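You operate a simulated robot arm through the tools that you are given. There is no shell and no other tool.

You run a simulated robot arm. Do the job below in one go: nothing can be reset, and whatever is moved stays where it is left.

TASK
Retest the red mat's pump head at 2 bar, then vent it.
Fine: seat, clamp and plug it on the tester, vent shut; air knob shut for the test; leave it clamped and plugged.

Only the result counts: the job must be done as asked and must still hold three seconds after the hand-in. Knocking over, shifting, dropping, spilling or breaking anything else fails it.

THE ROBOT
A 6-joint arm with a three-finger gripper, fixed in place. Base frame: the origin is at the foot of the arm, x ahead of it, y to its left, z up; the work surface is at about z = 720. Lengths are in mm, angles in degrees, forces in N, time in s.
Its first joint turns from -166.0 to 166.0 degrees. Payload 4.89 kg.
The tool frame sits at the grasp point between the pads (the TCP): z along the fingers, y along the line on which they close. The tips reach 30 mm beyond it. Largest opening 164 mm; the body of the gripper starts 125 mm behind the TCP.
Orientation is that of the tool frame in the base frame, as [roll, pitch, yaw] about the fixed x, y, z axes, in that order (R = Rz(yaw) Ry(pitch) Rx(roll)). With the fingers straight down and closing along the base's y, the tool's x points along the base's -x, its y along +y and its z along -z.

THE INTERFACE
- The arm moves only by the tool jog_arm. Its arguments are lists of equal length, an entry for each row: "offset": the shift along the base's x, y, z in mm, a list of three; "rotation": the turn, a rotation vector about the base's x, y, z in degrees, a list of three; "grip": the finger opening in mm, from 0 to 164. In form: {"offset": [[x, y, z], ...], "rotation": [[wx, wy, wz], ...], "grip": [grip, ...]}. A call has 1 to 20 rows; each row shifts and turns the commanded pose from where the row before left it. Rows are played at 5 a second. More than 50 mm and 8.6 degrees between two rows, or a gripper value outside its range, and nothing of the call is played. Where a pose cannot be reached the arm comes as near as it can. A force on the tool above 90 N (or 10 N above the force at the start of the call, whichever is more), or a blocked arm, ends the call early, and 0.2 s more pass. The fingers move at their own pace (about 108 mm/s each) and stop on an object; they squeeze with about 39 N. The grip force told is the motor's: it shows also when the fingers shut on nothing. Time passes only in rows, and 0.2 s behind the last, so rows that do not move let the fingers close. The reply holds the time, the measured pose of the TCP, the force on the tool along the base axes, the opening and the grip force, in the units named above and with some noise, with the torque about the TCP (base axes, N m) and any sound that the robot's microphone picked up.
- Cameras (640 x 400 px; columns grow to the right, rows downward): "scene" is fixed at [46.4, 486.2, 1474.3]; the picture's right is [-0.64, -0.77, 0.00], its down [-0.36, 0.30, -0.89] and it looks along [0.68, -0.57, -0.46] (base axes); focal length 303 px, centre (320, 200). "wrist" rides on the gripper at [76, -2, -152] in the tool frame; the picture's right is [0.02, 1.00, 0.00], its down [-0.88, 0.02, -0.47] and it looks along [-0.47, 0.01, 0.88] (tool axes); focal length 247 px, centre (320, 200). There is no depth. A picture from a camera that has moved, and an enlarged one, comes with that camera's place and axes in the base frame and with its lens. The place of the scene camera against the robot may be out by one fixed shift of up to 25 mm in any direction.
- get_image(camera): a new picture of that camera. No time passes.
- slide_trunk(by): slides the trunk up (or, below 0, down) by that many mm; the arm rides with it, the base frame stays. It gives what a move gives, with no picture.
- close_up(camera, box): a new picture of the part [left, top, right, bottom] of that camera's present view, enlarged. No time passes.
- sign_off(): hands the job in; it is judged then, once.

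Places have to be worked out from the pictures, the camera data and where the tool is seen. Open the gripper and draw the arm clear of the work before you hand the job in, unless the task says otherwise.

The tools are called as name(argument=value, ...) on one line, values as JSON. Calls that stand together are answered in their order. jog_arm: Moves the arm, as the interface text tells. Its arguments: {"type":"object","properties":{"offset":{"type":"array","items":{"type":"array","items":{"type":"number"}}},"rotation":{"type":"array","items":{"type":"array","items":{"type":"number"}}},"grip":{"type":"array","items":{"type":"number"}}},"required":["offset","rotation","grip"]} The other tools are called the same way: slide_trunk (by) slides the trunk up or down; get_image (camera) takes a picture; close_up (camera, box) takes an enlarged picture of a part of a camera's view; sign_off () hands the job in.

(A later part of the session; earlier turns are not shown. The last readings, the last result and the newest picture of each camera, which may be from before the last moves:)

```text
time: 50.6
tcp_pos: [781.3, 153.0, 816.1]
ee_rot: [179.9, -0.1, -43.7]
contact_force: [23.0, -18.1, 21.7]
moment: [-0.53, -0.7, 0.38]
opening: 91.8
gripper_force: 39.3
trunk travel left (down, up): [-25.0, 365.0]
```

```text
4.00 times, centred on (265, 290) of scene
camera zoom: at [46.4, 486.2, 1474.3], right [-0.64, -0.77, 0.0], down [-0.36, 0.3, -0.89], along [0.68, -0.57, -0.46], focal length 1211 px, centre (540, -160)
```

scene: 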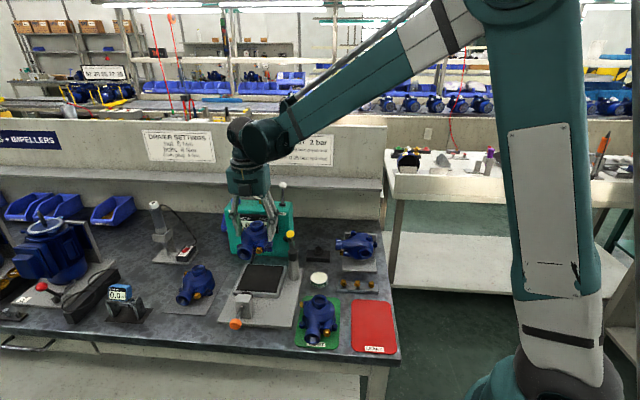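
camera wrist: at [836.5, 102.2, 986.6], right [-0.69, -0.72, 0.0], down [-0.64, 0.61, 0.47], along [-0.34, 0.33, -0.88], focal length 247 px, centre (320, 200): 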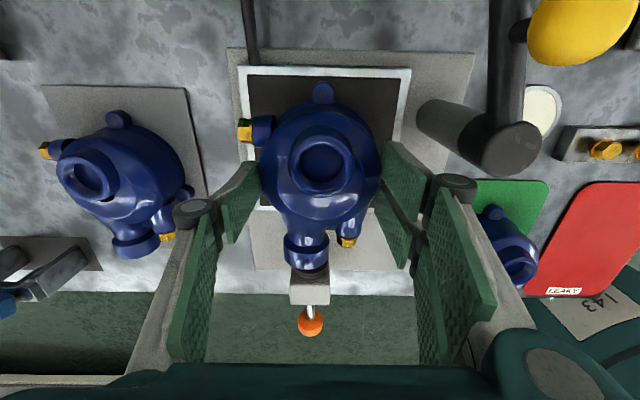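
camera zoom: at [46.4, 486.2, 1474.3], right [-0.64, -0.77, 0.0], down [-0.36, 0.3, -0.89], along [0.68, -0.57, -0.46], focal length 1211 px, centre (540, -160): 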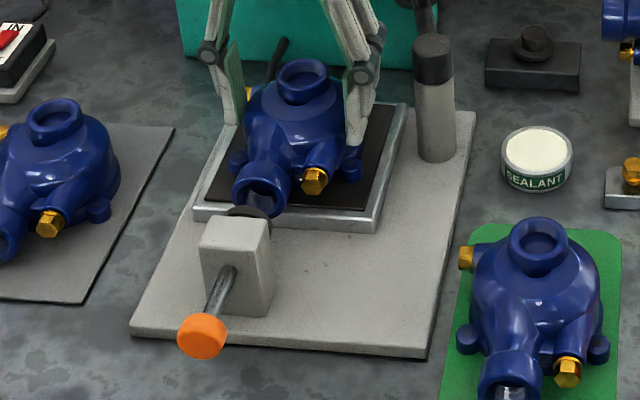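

Contact came earlier than expected: 29 N toward the wall plus 22 N up, so something at the front is touching. I'll zoom in to find it before moving further.

close_up(camera="scene", box=[240, 255, 300, 310])

close_up(camera="wrist", box=[270, 220, 350, 290])

```text
7.27 times, centred on (270, 282) of scene
camera zoom: at [46.4, 486.2, 1474.3], right [-0.64, -0.77, 0.0], down [-0.36, 0.3, -0.89], along [0.68, -0.57, -0.46], focal length 2201 px, centre (684, -400)
```

zoom: 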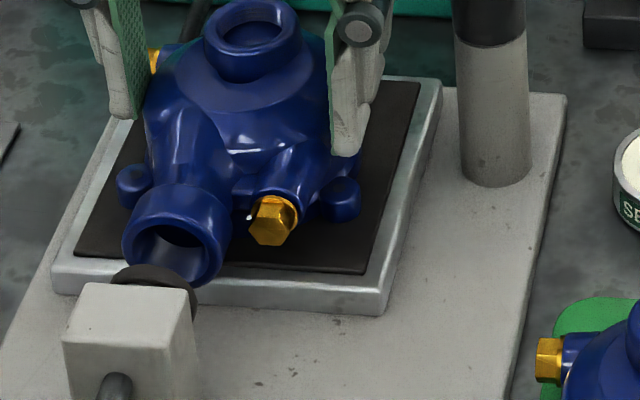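

```text
5.71 times, centred on (310, 255) of wrist
camera zoom: at [836.8, 100.8, 969.4], right [-0.68, -0.74, 0.0], down [-0.65, 0.6, 0.47], along [-0.35, 0.32, -0.88], focal length 1411 px, centre (377, -114)
```

zoom: 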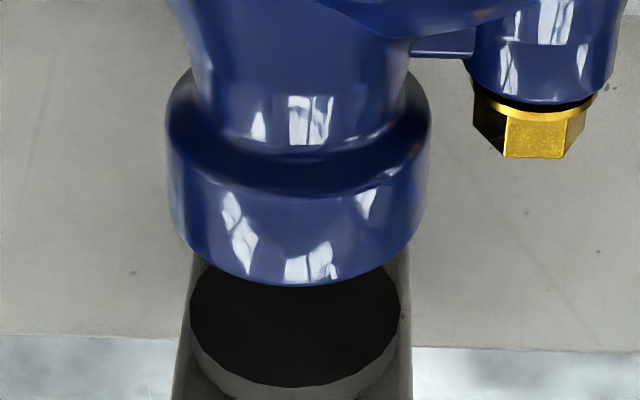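

The pump sits level in the grip and the calculated heights suggest it has only just reached the pad. To understand the sideways force I'll raise 3 mm and read the force again.

jog_arm(offset=[[0, 0, 1.5], [0, 0, 1.5], [0, 0, 0]], rotation=[[0, 0, 0], [0, 0, 0], [0, 0, 0]], grip=[60, 60, 60])

close_up(camera="wrist", box=[220, 50, 430, 220])

```text
time: 51.5
tcp_pos: [780.8, 153.0, 818.0]
ee_rot: [-180.0, 0.0, -43.8]
contact_force: [1.1, 0.5, -5.5]
moment: [0.0, 0.02, 0.01]
opening: 91.5
gripper_force: 39.2
trunk travel left (down, up): [-25.0, 365.0]
```

```text
2.35 times, centred on (325, 135) of wrist
camera zoom: at [836.2, 102.1, 971.1], right [-0.68, -0.74, 0.0], down [-0.65, 0.6, 0.47], along [-0.35, 0.32, -0.88], focal length 581 px, centre (308, 353)
```

zoom: 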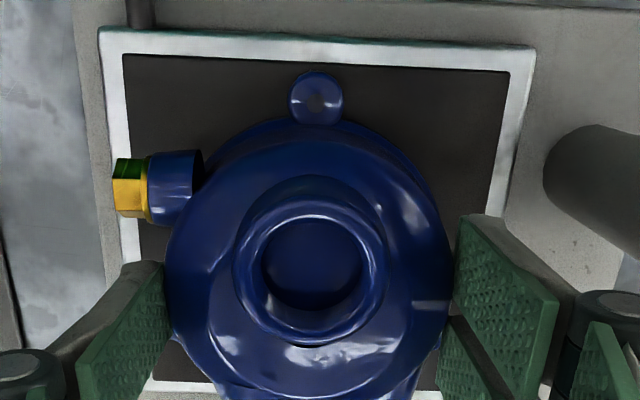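

With 3 mm more height there is no contact force, and the pump lines up: body u≈660.2, port u≈669.3 against the plunger at 670. I'll lower in small steps and watch how the force builds.

jog_arm(offset=[[0, 0, -0.7], [0, 0, -0.7], [0, 0, 0]], rotation=[[0, 0, 0], [0, 0, 0], [0, 0, 0]], grip=[60, 60, 60])

```text
time: 52.2
tcp_pos: [780.5, 153.3, 816.8]
ee_rot: [-180.0, 0.0, -43.8]
contact_force: [0.1, -0.9, -5.3]
moment: [-0.01, -0.04, 0.01]
opening: 91.7
gripper_force: 38.8
trunk travel left (down, up): [-25.0, 365.0]
```

jog_arm(offset=[[0, 0, -0.5], [0, 0, -0.5], [0, 0, 0]], rotation=[[0, 0, 0], [0, 0, 0], [0, 0, 0]], grip=[60, 60, 60])

```text
time: 53.0
tcp_pos: [780.4, 151.7, 816.3]
ee_rot: [-180.0, 0.1, -43.7]
contact_force: [0.9, -0.5, -4.9]
moment: [-0.07, -0.05, 0.02]
opening: 91.5
gripper_force: 38.7
trunk travel left (down, up): [-25.0, 365.0]
```

There is still no contact at z≈816.4 and the load reads a steady -5 N. I'll continue down in half-millimetre steps.

jog_arm(offset=[[0, 0, -0.5], [0, 0, 0], [0, 0, -0.5], [0, 0, 0]], rotation=[[0, 0, 0], [0, 0, 0], [0, 0, 0], [0, 0, 0]], grip=[60, 60, 60, 60])

```text
time: 54.0
tcp_pos: [781.6, 152.3, 816.7]
ee_rot: [180.0, -0.1, -43.8]
contact_force: [4.2, -1.4, 14.0]
moment: [0.04, 0.53, 0.05]
opening: 91.7
gripper_force: 38.8
trunk travel left (down, up): [-25.0, 365.0]
```

The pump is now touching the pad lightly (about 19 N contact, little sideways force). I'll release gently by opening to 102.

jog_arm(offset=[[0, 0, 0], [0, 0, 0], [0, 0, 0], [0, 0, 0], [0, 0, 0]], rotation=[[0, 0, 0], [0, 0, 0], [0, 0, 0], [0, 0, 0], [0, 0, 0]], grip=[91, 93, 96, 100, 102])

close_up(camera="wrist", box=[220, 50, 430, 220])

close_up(camera="scene", box=[220, 240, 310, 340])

```text
time: 55.2
tcp_pos: [781.3, 152.8, 815.5]
ee_rot: [179.9, -0.1, -43.9]
contact_force: [-0.6, -0.2, 0.4]
moment: [0.0, -0.01, -0.01]
opening: 101.9
gripper_force: 0.0
trunk travel left (down, up): [-25.0, 365.0]
```

```text
2.35 times, centred on (325, 135) of wrist
camera zoom: at [836.2, 102.0, 968.2], right [-0.68, -0.74, 0.0], down [-0.65, 0.6, 0.47], along [-0.35, 0.32, -0.88], focal length 581 px, centre (308, 353)
```

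zoom: 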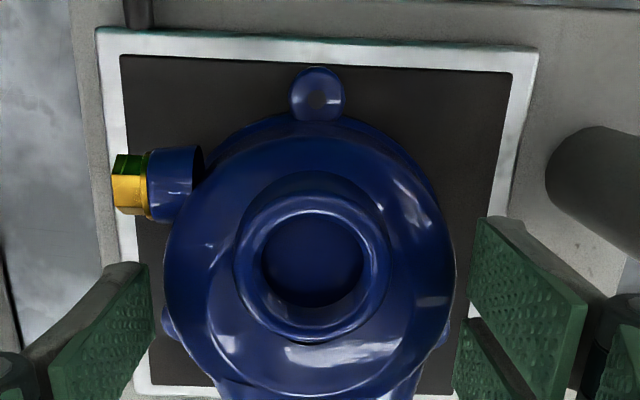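

```text
4.00 times, centred on (265, 290) of scene
camera zoom: at [46.4, 486.2, 1474.3], right [-0.64, -0.77, 0.0], down [-0.36, 0.3, -0.89], along [0.68, -0.57, -0.46], focal length 1211 px, centre (540, -160)
```

zoom: 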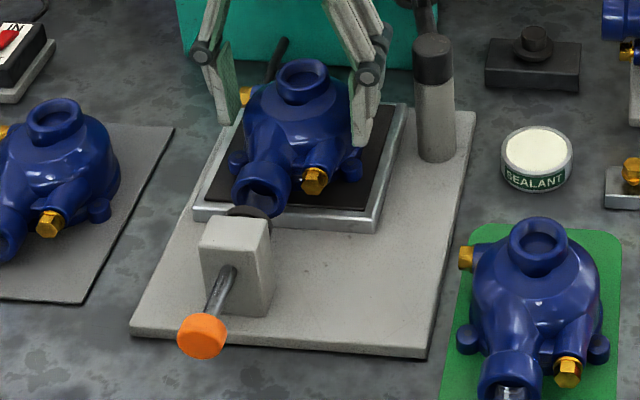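

Released: no load, and the pump stands on the pad. I'll raise the gripper straight up, slowly at first.

jog_arm(offset=[[0, 0, 5], [0, 0, 10], [0, 0, 15], [0, 0, 25], [0, 0, 30], [0, 0, 35], [0, 0, 0]], rotation=[[0, 0, 0], [0, 0, 0], [0, 0, 0], [0, 0, 0], [0, 0, 0], [0, 0, 0], [0, 0, 0]], grip=[102, 102, 102, 102, 102, 102, 102])

get_image(camera="wrist")

close_up(camera="wrist", box=[220, 50, 430, 290])

close_up(camera="scene", box=[220, 180, 320, 340])

```text
time: 56.9
tcp_pos: [779.8, 153.7, 936.3]
ee_rot: [-180.0, 0.0, -43.8]
contact_force: [-0.8, -0.6, -0.9]
moment: [0.0, 0.03, 0.04]
opening: 102.0
gripper_force: 0.1
trunk travel left (down, up): [-25.0, 365.0]
```

```text
taken
camera wrist: at [835.7, 103.6, 1088.5], right [-0.68, -0.74, 0.0], down [-0.65, 0.6, 0.47], along [-0.35, 0.32, -0.88], focal length 247 px, centre (320, 200)
```

wrist: 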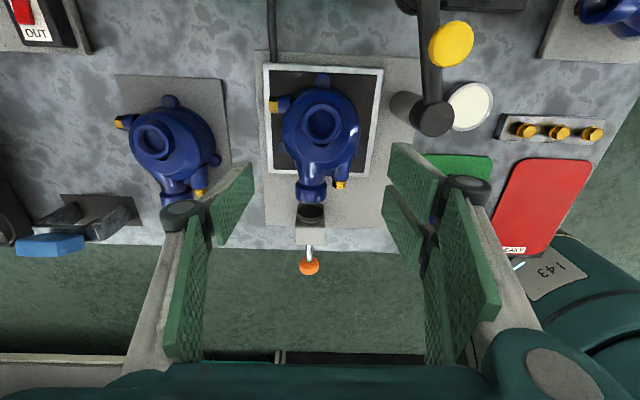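

```text
1.67 times, centred on (325, 170) of wrist
camera zoom: at [835.7, 103.6, 1088.5], right [-0.68, -0.74, 0.0], down [-0.65, 0.6, 0.47], along [-0.35, 0.32, -0.88], focal length 412 px, centre (312, 250)
```

zoom: 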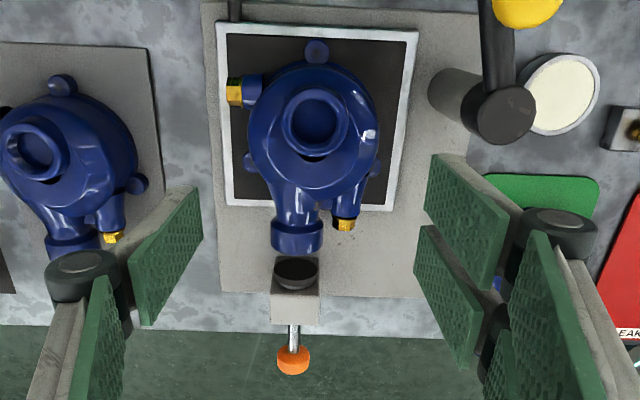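

```text
2.50 times, centred on (270, 260) of scene
camera zoom: at [46.4, 486.2, 1474.3], right [-0.64, -0.77, 0.0], down [-0.36, 0.3, -0.89], along [0.68, -0.57, -0.46], focal length 757 px, centre (445, 50)
```

zoom: 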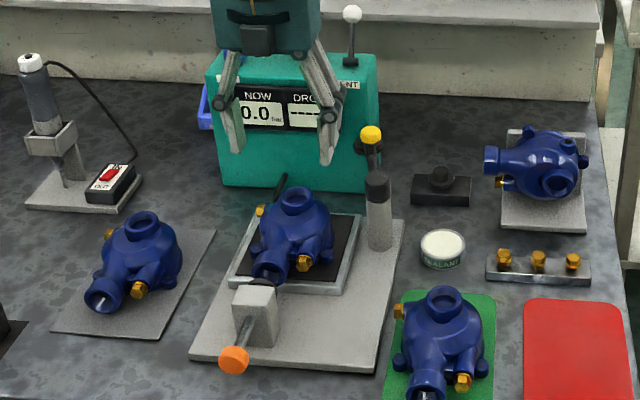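

The pump is seated: body centre (660.3, 448.7) against pad centre (660.2, 449.3) in bench u/v, with port and plunger within about 1.4 mm. Now I'll study the clamp closely.

close_up(camera="wrist", box=[370, 0, 500, 150])

close_up(camera="scene", box=[275, 220, 305, 260])

close_up(camera="scene", box=[235, 250, 300, 310])

```text
2.67 times, centred on (435, 75) of wrist
camera zoom: at [835.7, 103.6, 1088.5], right [-0.68, -0.74, 0.0], down [-0.65, 0.6, 0.47], along [-0.35, 0.32, -0.88], focal length 659 px, centre (13, 533)
```

zoom: 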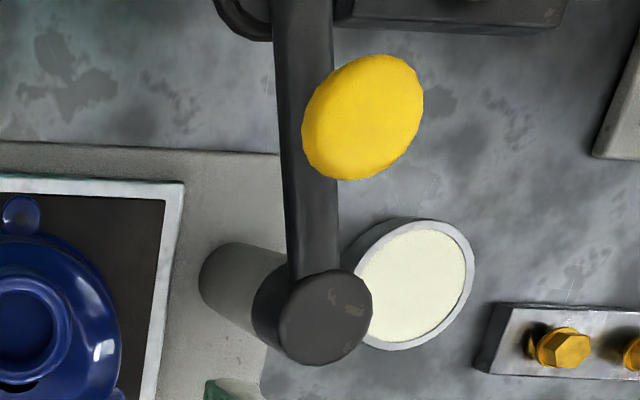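

```text
10.00 times, centred on (290, 240) of scene
camera zoom: at [46.4, 486.2, 1474.3], right [-0.64, -0.77, 0.0], down [-0.36, 0.3, -0.89], along [0.68, -0.57, -0.46], focal length 3027 px, centre (620, -200)
```

zoom: 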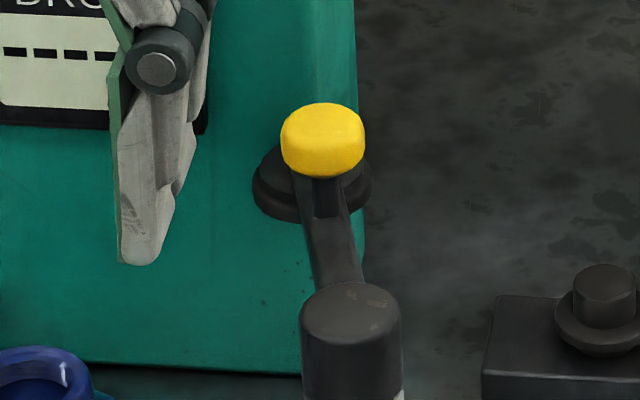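

```text
6.67 times, centred on (268, 280) of scene
camera zoom: at [46.4, 486.2, 1474.3], right [-0.64, -0.77, 0.0], down [-0.36, 0.3, -0.89], along [0.68, -0.57, -0.46], focal length 2018 px, centre (670, -333)
```

zoom: 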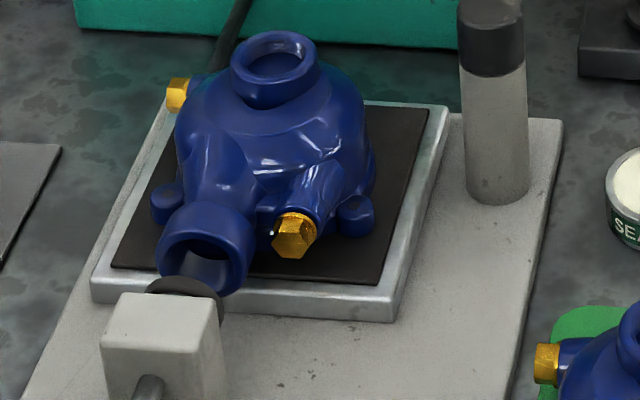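

The clamp is a swing arm with a yellow knob at about (u 568, v 537), top z≈878. It needs about 79° of swing to bring the rubber disc over the neck. First I'll check in free air that the arm can take the end pose of that swing, yaw about +35 above (765, 98).

jog_arm(offset=[[-1.5, -5.6, 6], [-1.5, -5.6, 6], [-1.5, -5.6, 6], [-1.5, -5.6, 6], [-1.5, -5.6, 6], [-1.5, -5.6, 6], [-1.5, -5.6, 4], [-1.5, -5.6, 0], [-1.4, -5.6, 0], [-1.4, -5.7, 0], [0, 0, 0]], rotation=[[0, 0, 7.9], [0, 0, 7.9], [0, 0, 7.9], [0, 0, 7.9], [0, 0, 7.9], [0, 0, 7.9], [0, 0, 7.9], [0, 0, 7.9], [0, 0, 7.9], [0, 0, 7.9], [0, 0, 0]], grip=[70, 70, 70, 70, 70, 70, 70, 70, 70, 70, 70])

get_image(camera="wrist")

```text
time: 59.2
tcp_pos: [770.3, 132.2, 970.5]
ee_rot: [179.6, -0.1, 2.7]
contact_force: [0.3, 0.0, 0.5]
moment: [0.03, -0.02, 0.02]
opening: 70.0
gripper_force: 0.0
out of reach, approached as far as the arm can: row 6, 7, 8, 9, 10
trunk travel left (down, up): [-25.0, 365.0]
```

```text
taken
camera wrist: at [845.2, 138.8, 1124.0], right [0.07, -1.0, 0.01], down [-0.88, -0.06, 0.47], along [-0.47, -0.04, -0.88], focal length 247 px, centre (320, 200)
```

wrist: 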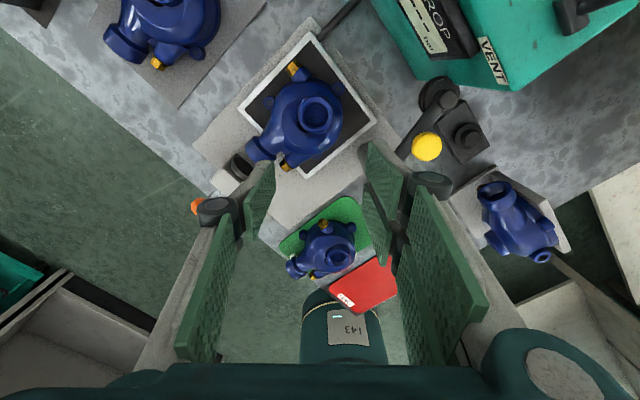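

The wrist runs out of turn at about yaw +3, so I'll start the grip at yaw -62 and turn only as far as about -3 during the swing. Moving above the yellow knob at z≈970 now.

jog_arm(offset=[[1.3, -12.3, 0], [1.3, -12.3, 0], [1.3, -12.3, 0], [1.3, -12.3, 0], [1.3, -12.3, 0], [1.3, -12.3, 0], [1.2, -12.3, 0], [1.2, -12.3, 0], [1.2, -12.2, 0], [0, 0, 0]], rotation=[[0, 0, -7.2], [0, 0, -7.2], [0, 0, -7.2], [0, 0, -7.2], [0, 0, -7.2], [0, 0, -7.2], [0, 0, -7.2], [0, 0, -7.2], [0, 0, -7.1], [0, 0, 0]], grip=[70, 70, 70, 70, 70, 70, 70, 70, 70, 70])

get_image(camera="wrist")

close_up(camera="wrist", box=[240, 80, 420, 230])

```text
time: 61.5
tcp_pos: [782.3, 22.4, 969.7]
ee_rot: [179.7, -0.1, -62.1]
contact_force: [0.8, 0.9, -0.3]
moment: [-0.04, -0.05, 0.01]
opening: 70.0
gripper_force: 0.0
trunk travel left (down, up): [-25.0, 365.0]
```

```text
taken
camera wrist: at [819.7, -43.4, 1123.3], right [-0.87, -0.49, 0.01], down [-0.43, 0.77, 0.47], along [-0.24, 0.41, -0.88], focal length 247 px, centre (320, 200)
```

wrist: 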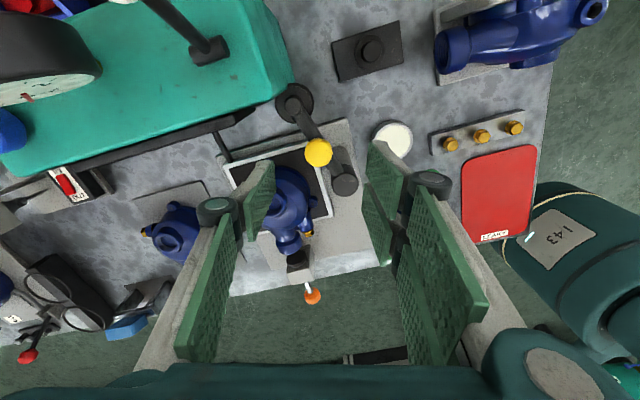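

```text
2.67 times, centred on (330, 155) of wrist
camera zoom: at [819.7, -43.4, 1123.3], right [-0.87, -0.49, 0.01], down [-0.43, 0.77, 0.47], along [-0.24, 0.41, -0.88], focal length 659 px, centre (293, 320)
```

zoom: 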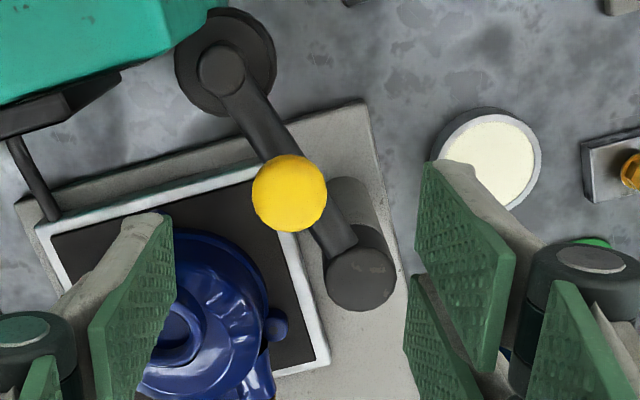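

The knob is within about 2 mm of the tool axis. The tool has a 0.3° tilt left over from the wrist limit, so I'll take that out and come down to z≈915 for a closer check.

jog_arm(offset=[[0, 0, 0], [0, 0, -30], [0, 0, -25], [0, 0, 0]], rotation=[[0.14, -0.26, 0], [0, 0, 0], [0, 0, 0], [0, 0, 0]], grip=[70, 70, 70, 70])

close_up(camera="wrist", box=[220, 80, 420, 240])

close_up(camera="scene", box=[250, 190, 330, 270])

```text
time: 62.5
tcp_pos: [781.6, 23.6, 915.4]
ee_rot: [180.0, -0.1, -62.0]
contact_force: [0.0, -0.2, 0.4]
moment: [-0.05, -0.03, -0.02]
opening: 69.8
gripper_force: 0.1
trunk travel left (down, up): [-25.0, 365.0]
```

```text
2.50 times, centred on (320, 160) of wrist
camera zoom: at [818.0, -42.4, 1068.2], right [-0.87, -0.49, 0.0], down [-0.43, 0.77, 0.47], along [-0.23, 0.41, -0.88], focal length 617 px, centre (320, 300)
```

zoom: 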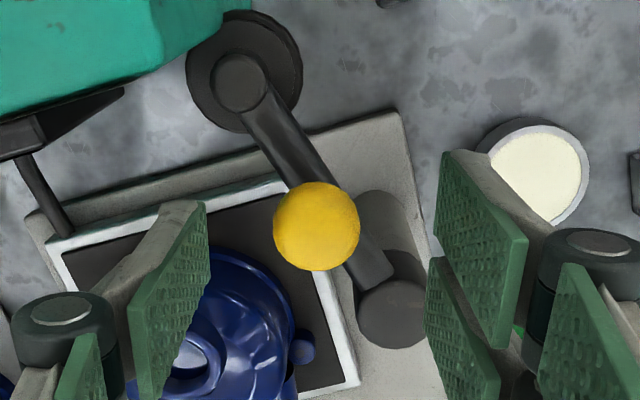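

```text
5.00 times, centred on (290, 230) of scene
camera zoom: at [46.4, 486.2, 1474.3], right [-0.64, -0.77, 0.0], down [-0.36, 0.3, -0.89], along [0.68, -0.57, -0.46], focal length 1514 px, centre (470, 50)
```

zoom: 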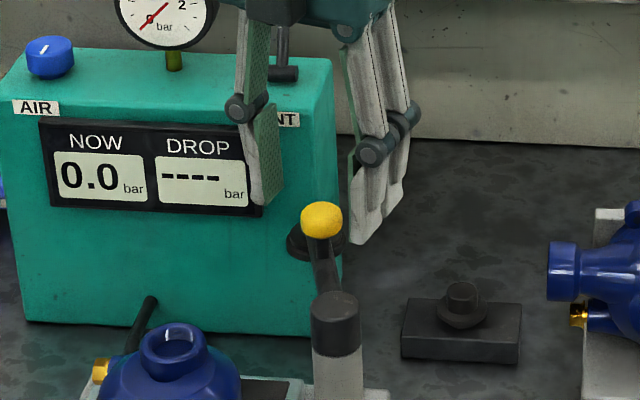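

The knob (about 29 mm wide) is 1.6 mm off along the closing line. I'll correct that and descend to z≈886 so the tips stay just above the clamp arm, then look before closing.

jog_arm(offset=[[1.9, -0.2, 0], [0, 0, -12], [0, 0, -10], [0, 0, -7], [0, 0, 0]], rotation=[[0, 0, 0], [0, 0, 0], [0, 0, 0], [0, 0, 0], [0, 0, 0]], grip=[64, 60, 60, 60, 60])

close_up(camera="wrist", box=[220, 80, 420, 240])

close_up(camera="scene", box=[260, 200, 320, 260])

```text
time: 63.6
tcp_pos: [782.9, 20.5, 886.7]
ee_rot: [180.0, -0.1, -61.9]
contact_force: [-0.6, -0.3, 0.8]
moment: [-0.01, -0.02, 0.0]
opening: 59.9
gripper_force: 0.1
trunk travel left (down, up): [-25.0, 365.0]
```

```text
2.50 times, centred on (320, 160) of wrist
camera zoom: at [820.4, -44.1, 1039.0], right [-0.87, -0.49, 0.0], down [-0.43, 0.77, 0.47], along [-0.23, 0.41, -0.88], focal length 617 px, centre (320, 300)
```

zoom: 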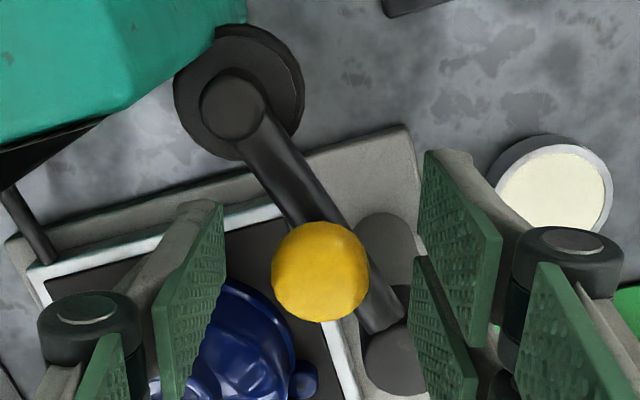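

```text
6.67 times, centred on (290, 230) of scene
camera zoom: at [46.4, 486.2, 1474.3], right [-0.64, -0.77, 0.0], down [-0.36, 0.3, -0.89], along [0.68, -0.57, -0.46], focal length 2018 px, centre (520, 0)
```

zoom: 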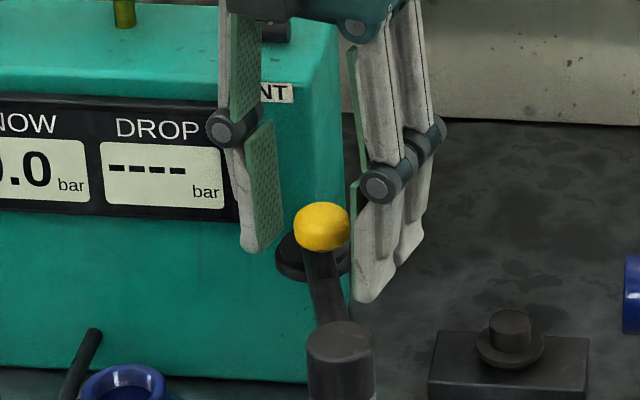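

The knob is centred between the fingers. I'll close on it.

jog_arm(offset=[[0, 0, 0], [0, 0, 0], [0, 0, 0], [0, 0, 0]], rotation=[[0, 0, 0], [0, 0, 0], [0, 0, 0], [0, 0, 0]], grip=[40, 32, 24, 20])

close_up(camera="wrist", box=[220, 80, 420, 240])

close_up(camera="scene", box=[260, 200, 320, 260])

```text
time: 64.7
tcp_pos: [783.7, 22.1, 885.1]
ee_rot: [179.9, -0.1, -62.0]
contact_force: [-3.0, -1.9, -1.9]
moment: [-0.03, 0.06, 0.16]
opening: 27.3
gripper_force: 45.2
trunk travel left (down, up): [-25.0, 365.0]
```

```text
2.50 times, centred on (320, 160) of wrist
camera zoom: at [820.4, -44.1, 1039.0], right [-0.87, -0.49, 0.0], down [-0.43, 0.77, 0.47], along [-0.23, 0.41, -0.88], focal length 617 px, centre (320, 300)
```

zoom: 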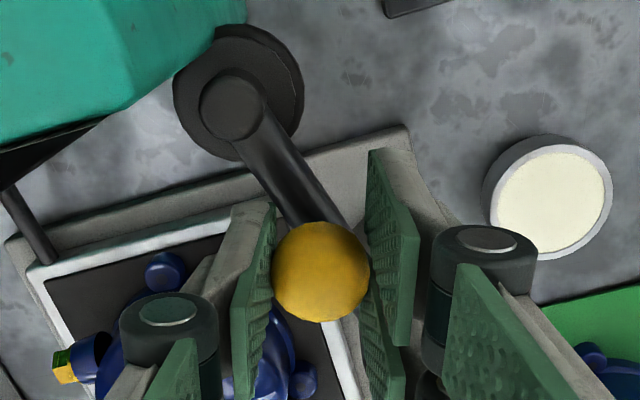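

```text
6.67 times, centred on (290, 230) of scene
camera zoom: at [46.4, 486.2, 1474.3], right [-0.64, -0.77, 0.0], down [-0.36, 0.3, -0.89], along [0.68, -0.57, -0.46], focal length 2018 px, centre (520, 0)
```

zoom: 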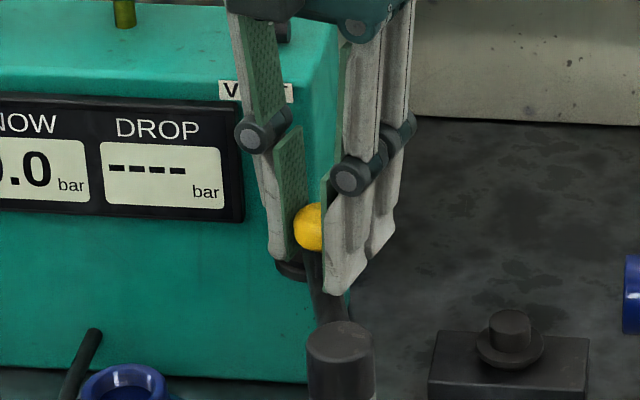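

The knob is gripped at 27 mm. I'll start swinging the arm about the post at (729, 50) with a small 12° test along the arc.

jog_arm(offset=[[1.86, 3.85, 0], [1.6, 3.96, 0], [1.31, 4.06, 0], [0, 0, 0]], rotation=[[0, 0, 2.9], [0, 0, 2.9], [0, 0, 2.9], [0, 0, 0]], grip=[20, 20, 20, 20])

get_image(camera="wrist")

close_up(camera="scene", box=[240, 200, 320, 290])

```text
time: 65.7
tcp_pos: [789.1, 34.4, 885.6]
ee_rot: [179.9, 0.0, -53.3]
contact_force: [-12.0, -2.3, -19.4]
moment: [-0.19, 0.11, 0.34]
opening: 26.7
gripper_force: 45.0
trunk travel left (down, up): [-25.0, 365.0]
```

```text
taken
camera wrist: at [834.8, -25.0, 1039.2], right [-0.79, -0.62, 0.0], down [-0.54, 0.7, 0.47], along [-0.29, 0.37, -0.88], focal length 247 px, centre (320, 200)
```

wrist: 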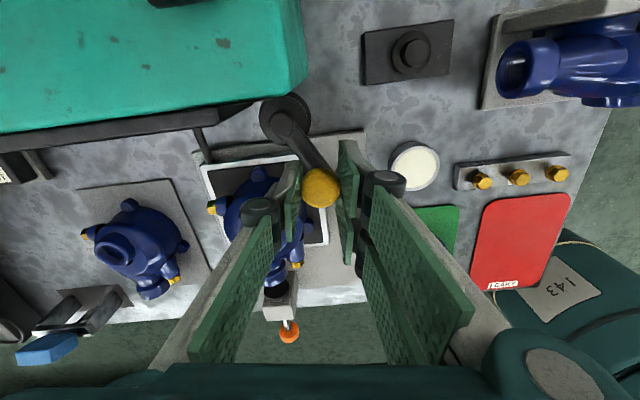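

```text
4.44 times, centred on (280, 245) of scene
camera zoom: at [46.4, 486.2, 1474.3], right [-0.64, -0.77, 0.0], down [-0.36, 0.3, -0.89], along [0.68, -0.57, -0.46], focal length 1345 px, centre (498, 0)
```

zoom: 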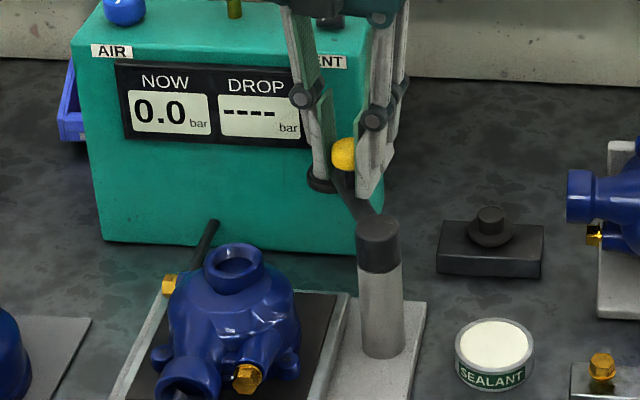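

The arm swings with the knob. The reading shows a 19 N downward pull and 12 N inward, which suggests the arm also sinks as it turns or my arc is slightly large. I'll follow down 2 mm and in 1 mm and read again.

jog_arm(offset=[[-1.0, 0.2, -1], [0, 0, -1], [0, 0, 0]], rotation=[[0, 0, 0], [0, 0, 0], [0, 0, 0]], grip=[20, 20, 20])

close_up(camera="wrist", box=[220, 80, 420, 240])

```text
time: 66.5
tcp_pos: [787.9, 33.5, 884.7]
ee_rot: [180.0, -0.1, -53.2]
contact_force: [11.6, 0.7, 32.1]
moment: [0.06, -0.09, -0.2]
opening: 26.9
gripper_force: 45.1
trunk travel left (down, up): [-25.0, 365.0]
```

```text
2.50 times, centred on (320, 160) of wrist
camera zoom: at [833.9, -25.9, 1039.0], right [-0.79, -0.61, 0.0], down [-0.54, 0.7, 0.47], along [-0.29, 0.37, -0.88], focal length 617 px, centre (320, 300)
```

zoom: 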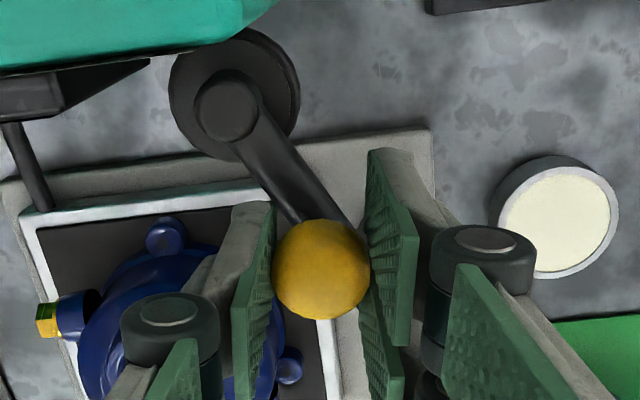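

The zero-force point lies about 0.5 mm out and 1.2 mm up from here, so the arm hardly sinks. I'll correct for that and continue the swing by another 16°.

jog_arm(offset=[[0.5, -0.1, 1.2], [0.86, 4.18, 0], [0.57, 4.24, 0], [0.27, 4.26, 0], [-0.03, 4.27, 0], [0, 0, 0]], rotation=[[0, 0, 0], [0, 0, 2.9], [0, 0, 2.9], [0, 0, 2.9], [0, 0, 2.9], [0, 0, 0]], grip=[20, 20, 20, 20, 20, 20])

close_up(camera="wrist", box=[200, 60, 440, 240])

close_up(camera="scene", box=[240, 200, 320, 290])

```text
time: 67.8
tcp_pos: [790.1, 51.1, 885.2]
ee_rot: [179.9, -0.1, -41.5]
contact_force: [17.8, -7.5, 24.8]
moment: [-0.22, -0.3, 0.4]
opening: 26.6
gripper_force: 45.2
trunk travel left (down, up): [-25.0, 365.0]
```

```text
2.22 times, centred on (320, 150) of wrist
camera zoom: at [847.0, 2.1, 1038.3], right [-0.65, -0.76, 0.0], down [-0.67, 0.57, 0.47], along [-0.36, 0.3, -0.88], focal length 549 px, centre (320, 311)
```

zoom: 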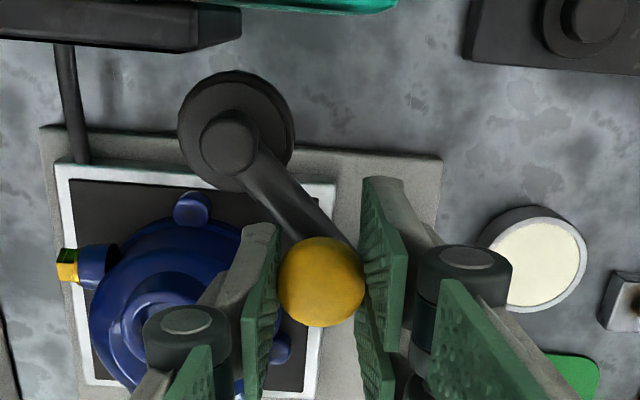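

```text
4.44 times, centred on (280, 245) of scene
camera zoom: at [46.4, 486.2, 1474.3], right [-0.64, -0.77, 0.0], down [-0.36, 0.3, -0.89], along [0.68, -0.57, -0.46], focal length 1345 px, centre (498, 0)
```

zoom: 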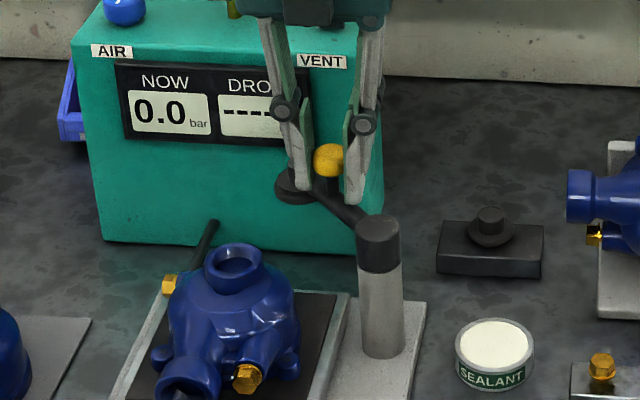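

The swing follows well. The force indicates about 0.8 mm too far in and 1 mm too low, so I'll correct and continue another 20°.

jog_arm(offset=[[0.8, 0, 1.0], [-0.2, 4.27, 0], [-0.51, 4.24, 0], [-0.8, 4.2, 0], [-1.09, 4.13, 0], [-1.38, 4.04, 0], [0, 0, 0]], rotation=[[0, 0, 0], [0, 0, 2.9], [0, 0, 2.9], [0, 0, 2.9], [0, 0, 2.9], [0, 0, 2.9], [0, 0, 0]], grip=[20, 20, 20, 20, 20, 20, 20])

close_up(camera="wrist", box=[200, 60, 440, 240])

close_up(camera="scene", box=[240, 200, 320, 290])

```text
time: 69.5
tcp_pos: [785.8, 70.0, 885.9]
ee_rot: [179.9, 0.0, -27.3]
contact_force: [-16.8, -8.2, -29.5]
moment: [-0.07, 0.07, 0.11]
opening: 26.9
gripper_force: 44.5
trunk travel left (down, up): [-25.0, 365.0]
```

```text
2.22 times, centred on (320, 150) of wrist
camera zoom: at [854.4, 38.7, 1038.7], right [-0.44, -0.9, 0.0], down [-0.79, 0.39, 0.47], along [-0.43, 0.21, -0.88], focal length 549 px, centre (320, 311)
```

zoom: 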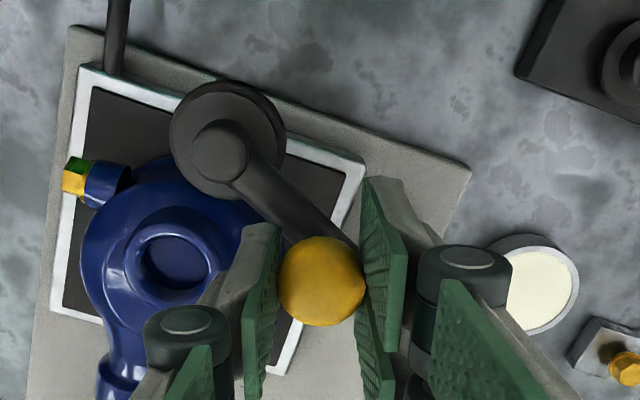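

```text
4.44 times, centred on (280, 245) of scene
camera zoom: at [46.4, 486.2, 1474.3], right [-0.64, -0.77, 0.0], down [-0.36, 0.3, -0.89], along [0.68, -0.57, -0.46], focal length 1345 px, centre (498, 0)
```

zoom: 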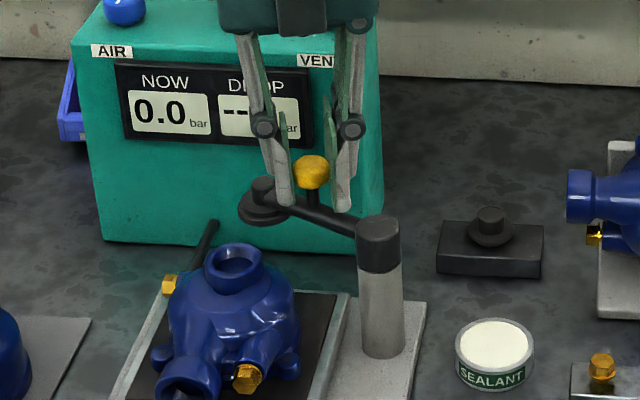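

The disc is nearing the pump's neck, so I need to be sure it passes above. I'll look closely at their relative heights before swinging further.

close_up(camera="scene", box=[250, 225, 300, 275])

close_up(camera="wrist", box=[225, 80, 325, 180])

```text
8.00 times, centred on (275, 250) of scene
camera zoom: at [46.4, 486.2, 1474.3], right [-0.64, -0.77, 0.0], down [-0.36, 0.3, -0.89], along [0.68, -0.57, -0.46], focal length 2422 px, centre (680, -200)
```

zoom: 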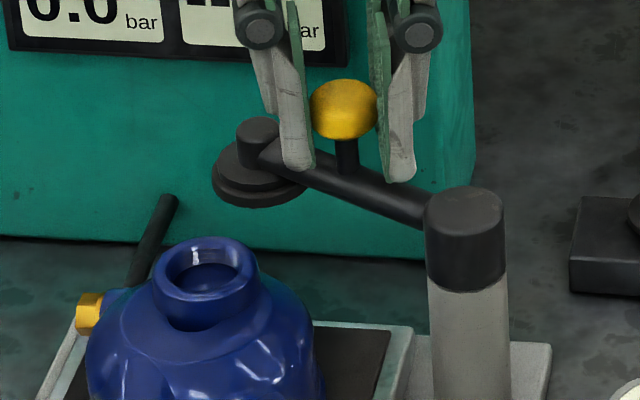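

```text
4.00 times, centred on (275, 130) of wrist
camera zoom: at [854.4, 38.7, 1038.7], right [-0.44, -0.9, 0.0], down [-0.79, 0.39, 0.47], along [-0.43, 0.21, -0.88], focal length 988 px, centre (500, 480)
```

zoom: 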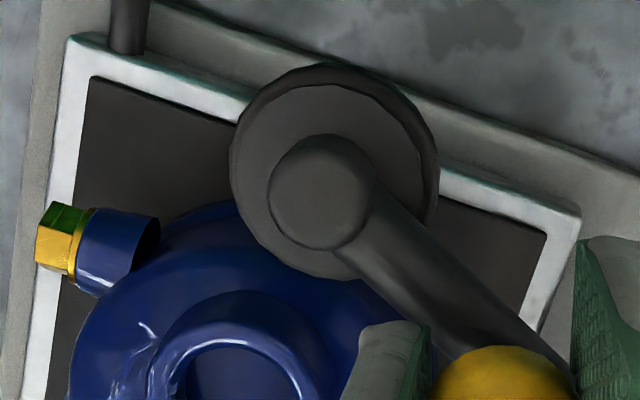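

The disc's underside appears only about a millimetre above the neck's rim, so I'll go on in small steps, watching the sideways force. Next comes 8°, with a slight inward correction, which still stops short of overlap.

jog_arm(offset=[[-0.4, -0.15, 0], [-1.65, 3.94, 0], [-1.93, 3.81, 0], [0, 0, 0]], rotation=[[0, 0, 0], [0, 0, 2.9], [0, 0, 2.9], [0, 0, 0]], grip=[20, 20, 20, 20])

close_up(camera="scene", box=[250, 225, 300, 275])

close_up(camera="wrist", box=[200, 60, 440, 240])

```text
time: 70.5
tcp_pos: [783.7, 77.3, 885.2]
ee_rot: [179.9, -0.1, -21.5]
contact_force: [-9.4, -11.5, -18.3]
moment: [-0.23, -0.03, 0.33]
opening: 26.9
gripper_force: 44.9
trunk travel left (down, up): [-25.0, 365.0]
```

```text
8.00 times, centred on (275, 250) of scene
camera zoom: at [46.4, 486.2, 1474.3], right [-0.64, -0.77, 0.0], down [-0.36, 0.3, -0.89], along [0.68, -0.57, -0.46], focal length 2422 px, centre (680, -200)
```

zoom: 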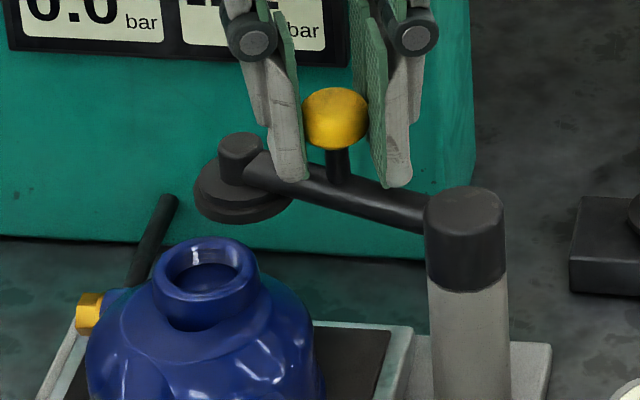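

```text
2.22 times, centred on (320, 150) of wrist
camera zoom: at [854.4, 52.4, 1039.0], right [-0.34, -0.94, 0.0], down [-0.83, 0.3, 0.47], along [-0.44, 0.16, -0.88], focal length 549 px, centre (320, 311)
```

zoom: 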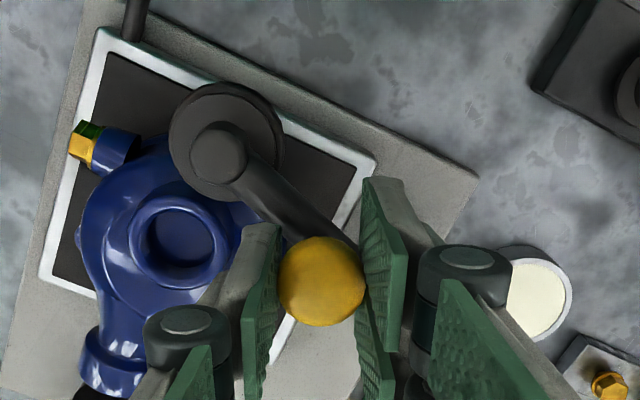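

The disc looks about 5 mm above the neck now and the sideways force is only hinge drag. I'll continue 8° further.

jog_arm(offset=[[-2.4, 3.55, -0.2], [-2.55, 3.45, -0.2], [0, 0, 0]], rotation=[[0, 0, 2.5], [0, 0, 2.5], [0, 0, 0]], grip=[20, 20, 20])

close_up(camera="scene", box=[250, 225, 300, 275])

close_up(camera="wrist", box=[200, 60, 440, 240])

```text
time: 71.2
tcp_pos: [779.2, 86.0, 885.7]
ee_rot: [180.0, -0.1, -16.3]
contact_force: [14.5, 0.3, 5.0]
moment: [-0.04, -0.51, 0.5]
opening: 26.7
gripper_force: 44.7
trunk travel left (down, up): [-25.0, 365.0]
```

```text
8.00 times, centred on (275, 250) of scene
camera zoom: at [46.4, 486.2, 1474.3], right [-0.64, -0.77, 0.0], down [-0.36, 0.3, -0.89], along [0.68, -0.57, -0.46], focal length 2422 px, centre (680, -200)
```

zoom: 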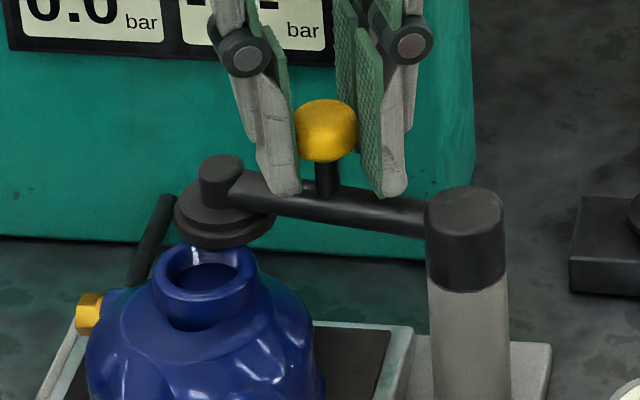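

```text
2.22 times, centred on (320, 150) of wrist
camera zoom: at [851.0, 66.9, 1039.2], right [-0.26, -0.97, 0.0], down [-0.85, 0.23, 0.47], along [-0.46, 0.12, -0.88], focal length 549 px, centre (320, 311)
```

zoom: 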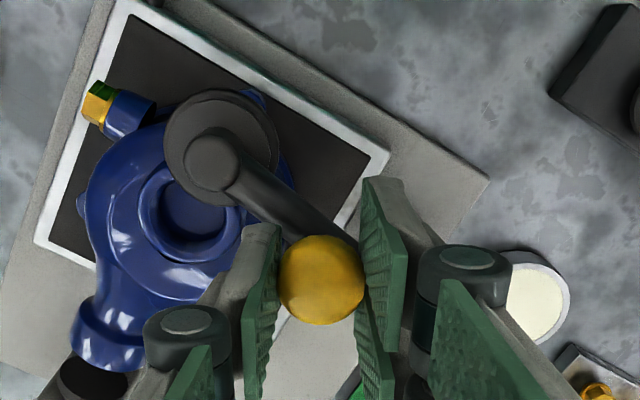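

The disc is over the neck's edge with about 4 mm clearance and no snagging. I'll continue another 8°.

jog_arm(offset=[[-2.35, 3.55, 0.1], [-2.9, 3.13, 0], [0, 0, 0]], rotation=[[0, 0, 2.5], [0, 0, 2.5], [0, 0, 0]], grip=[20, 20, 20])

close_up(camera="scene", box=[250, 225, 300, 275])

close_up(camera="wrist", box=[200, 60, 440, 240])

```text
time: 72.0
tcp_pos: [772.6, 94.0, 885.5]
ee_rot: [179.9, -0.1, -11.3]
contact_force: [9.0, -2.9, 5.2]
moment: [-0.08, -0.14, 0.51]
opening: 27.0
gripper_force: 44.8
trunk travel left (down, up): [-25.0, 365.0]
```

```text
8.00 times, centred on (275, 250) of scene
camera zoom: at [46.4, 486.2, 1474.3], right [-0.64, -0.77, 0.0], down [-0.36, 0.3, -0.89], along [0.68, -0.57, -0.46], focal length 2422 px, centre (680, -200)
```

zoom: 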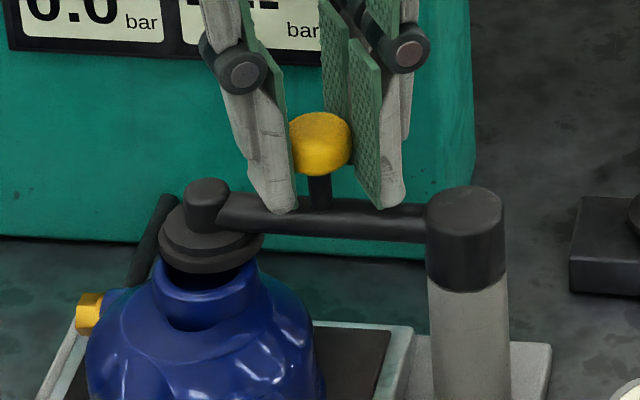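

```text
2.22 times, centred on (320, 150) of wrist
camera zoom: at [846.4, 80.6, 1038.9], right [-0.18, -0.98, 0.0], down [-0.87, 0.16, 0.47], along [-0.47, 0.08, -0.88], focal length 549 px, centre (320, 311)
```

zoom: 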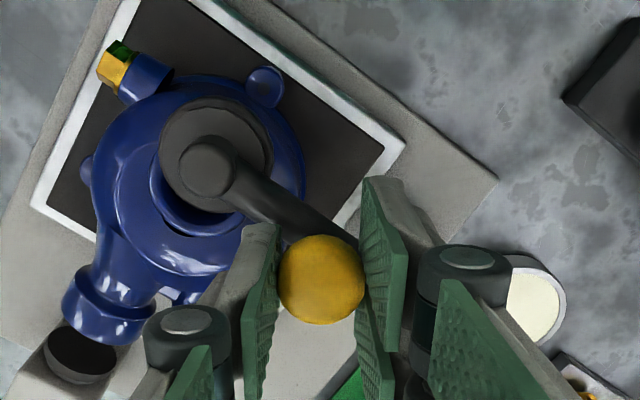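

The disc is nearly over the neck, with roughly 7° to go. I'll finish the swing and check the centring.

jog_arm(offset=[[-3.0, 3.0, 0.1], [-2.8, 2.31, 0], [0, 0, 0]], rotation=[[0, 0, 2.3], [0, 0, 2.3], [0, 0, 0]], grip=[20, 20, 20])

close_up(camera="scene", box=[250, 225, 300, 275])

close_up(camera="wrist", box=[200, 60, 440, 240])

```text
time: 72.8
tcp_pos: [766.8, 99.0, 886.6]
ee_rot: [179.9, -0.1, -6.8]
contact_force: [8.5, 9.5, -4.4]
moment: [0.1, -0.36, 0.06]
opening: 26.8
gripper_force: 45.0
trunk travel left (down, up): [-25.0, 365.0]
```

```text
8.00 times, centred on (275, 250) of scene
camera zoom: at [46.4, 486.2, 1474.3], right [-0.64, -0.77, 0.0], down [-0.36, 0.3, -0.89], along [0.68, -0.57, -0.46], focal length 2422 px, centre (680, -200)
```

zoom: 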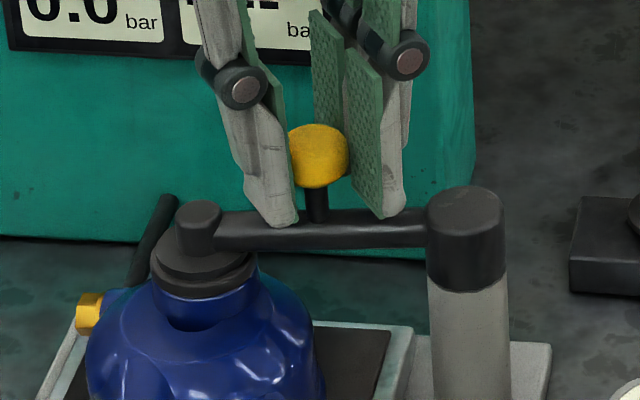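

```text
2.22 times, centred on (320, 150) of wrist
camera zoom: at [840.9, 92.2, 1038.9], right [-0.1, -1.0, 0.0], down [-0.88, 0.08, 0.47], along [-0.47, 0.04, -0.88], focal length 549 px, centre (320, 311)
```

zoom: 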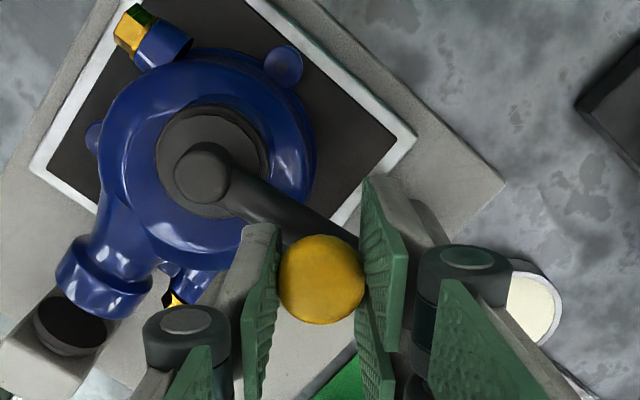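

The disc now covers the neck and is well centred. I'll press down gently on the knob in small steps to see whether the arm can be pushed onto the neck.

jog_arm(offset=[[0, 0, -0.7], [0, 0, -0.7], [0, 0, -0.7], [0, 0, 0]], rotation=[[0, 0, 0], [0, 0, 0], [0, 0, 0], [0, 0, 0]], grip=[20, 20, 20, 20])

close_up(camera="scene", box=[250, 225, 300, 275])

```text
time: 73.8
tcp_pos: [766.4, 98.8, 885.6]
ee_rot: [179.8, -0.1, -6.8]
contact_force: [9.4, 19.3, 34.8]
moment: [0.31, -0.06, -0.14]
opening: 26.7
gripper_force: 44.5
trunk travel left (down, up): [-25.0, 365.0]
```

```text
8.00 times, centred on (275, 250) of scene
camera zoom: at [46.4, 486.2, 1474.3], right [-0.64, -0.77, 0.0], down [-0.36, 0.3, -0.89], along [0.68, -0.57, -0.46], focal length 2422 px, centre (680, -200)
```

zoom: 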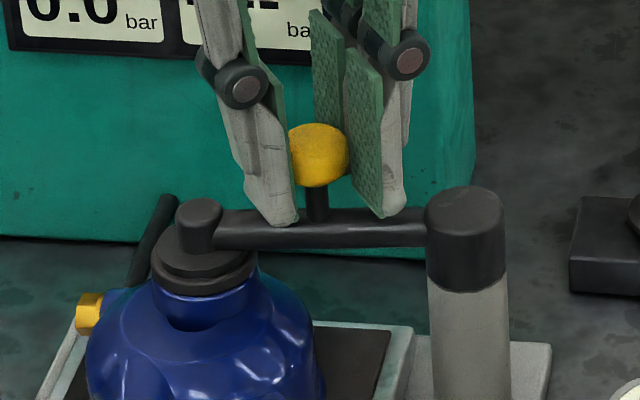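

Pressing with 35 N doesn't move the arm down, so it seems to be a pure swing joint. I'll ease back up to zero load and test gently whether the swing has a stop just beyond this angle.

jog_arm(offset=[[0, 0, 1.6], [0, 0, 0], [-0.85, 0.66, 0], [-0.85, 0.66, 0], [0, 0, 0]], rotation=[[0, 0, 0], [0, 0, 0], [0, 0, 1], [0, 0, 1], [0, 0, 0]], grip=[20, 20, 20, 20, 20])

close_up(camera="scene", box=[250, 225, 300, 275])

close_up(camera="wrist", box=[220, 70, 360, 180])

```text
time: 75.0
tcp_pos: [766.5, 99.0, 885.5]
ee_rot: [179.9, 0.0, -4.7]
contact_force: [20.7, 4.5, 13.1]
moment: [0.01, -0.42, -0.07]
opening: 26.8
gripper_force: 45.2
trunk travel left (down, up): [-25.0, 365.0]
```

```text
8.00 times, centred on (275, 250) of scene
camera zoom: at [46.4, 486.2, 1474.3], right [-0.64, -0.77, 0.0], down [-0.36, 0.3, -0.89], along [0.68, -0.57, -0.46], focal length 2422 px, centre (680, -200)
```

zoom: 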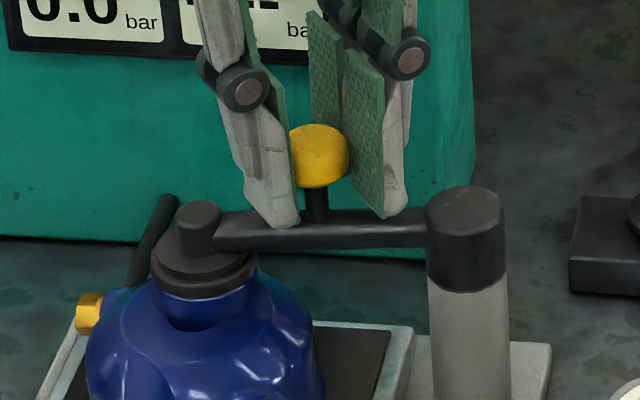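

```text
3.64 times, centred on (290, 125) of wrist
camera zoom: at [840.7, 95.1, 1038.6], right [-0.06, -1.0, 0.0], down [-0.88, 0.06, 0.47], along [-0.47, 0.03, -0.88], focal length 898 px, centre (429, 473)
```

zoom: 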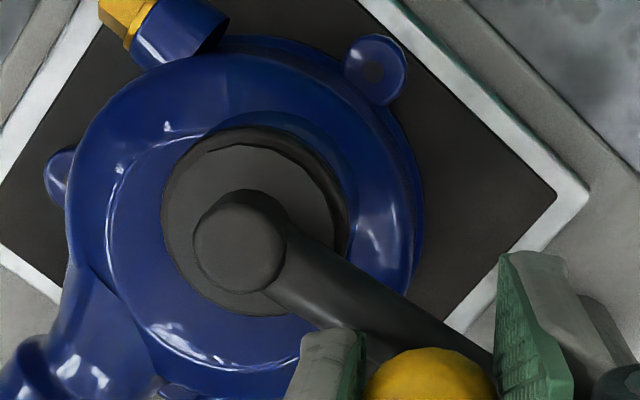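

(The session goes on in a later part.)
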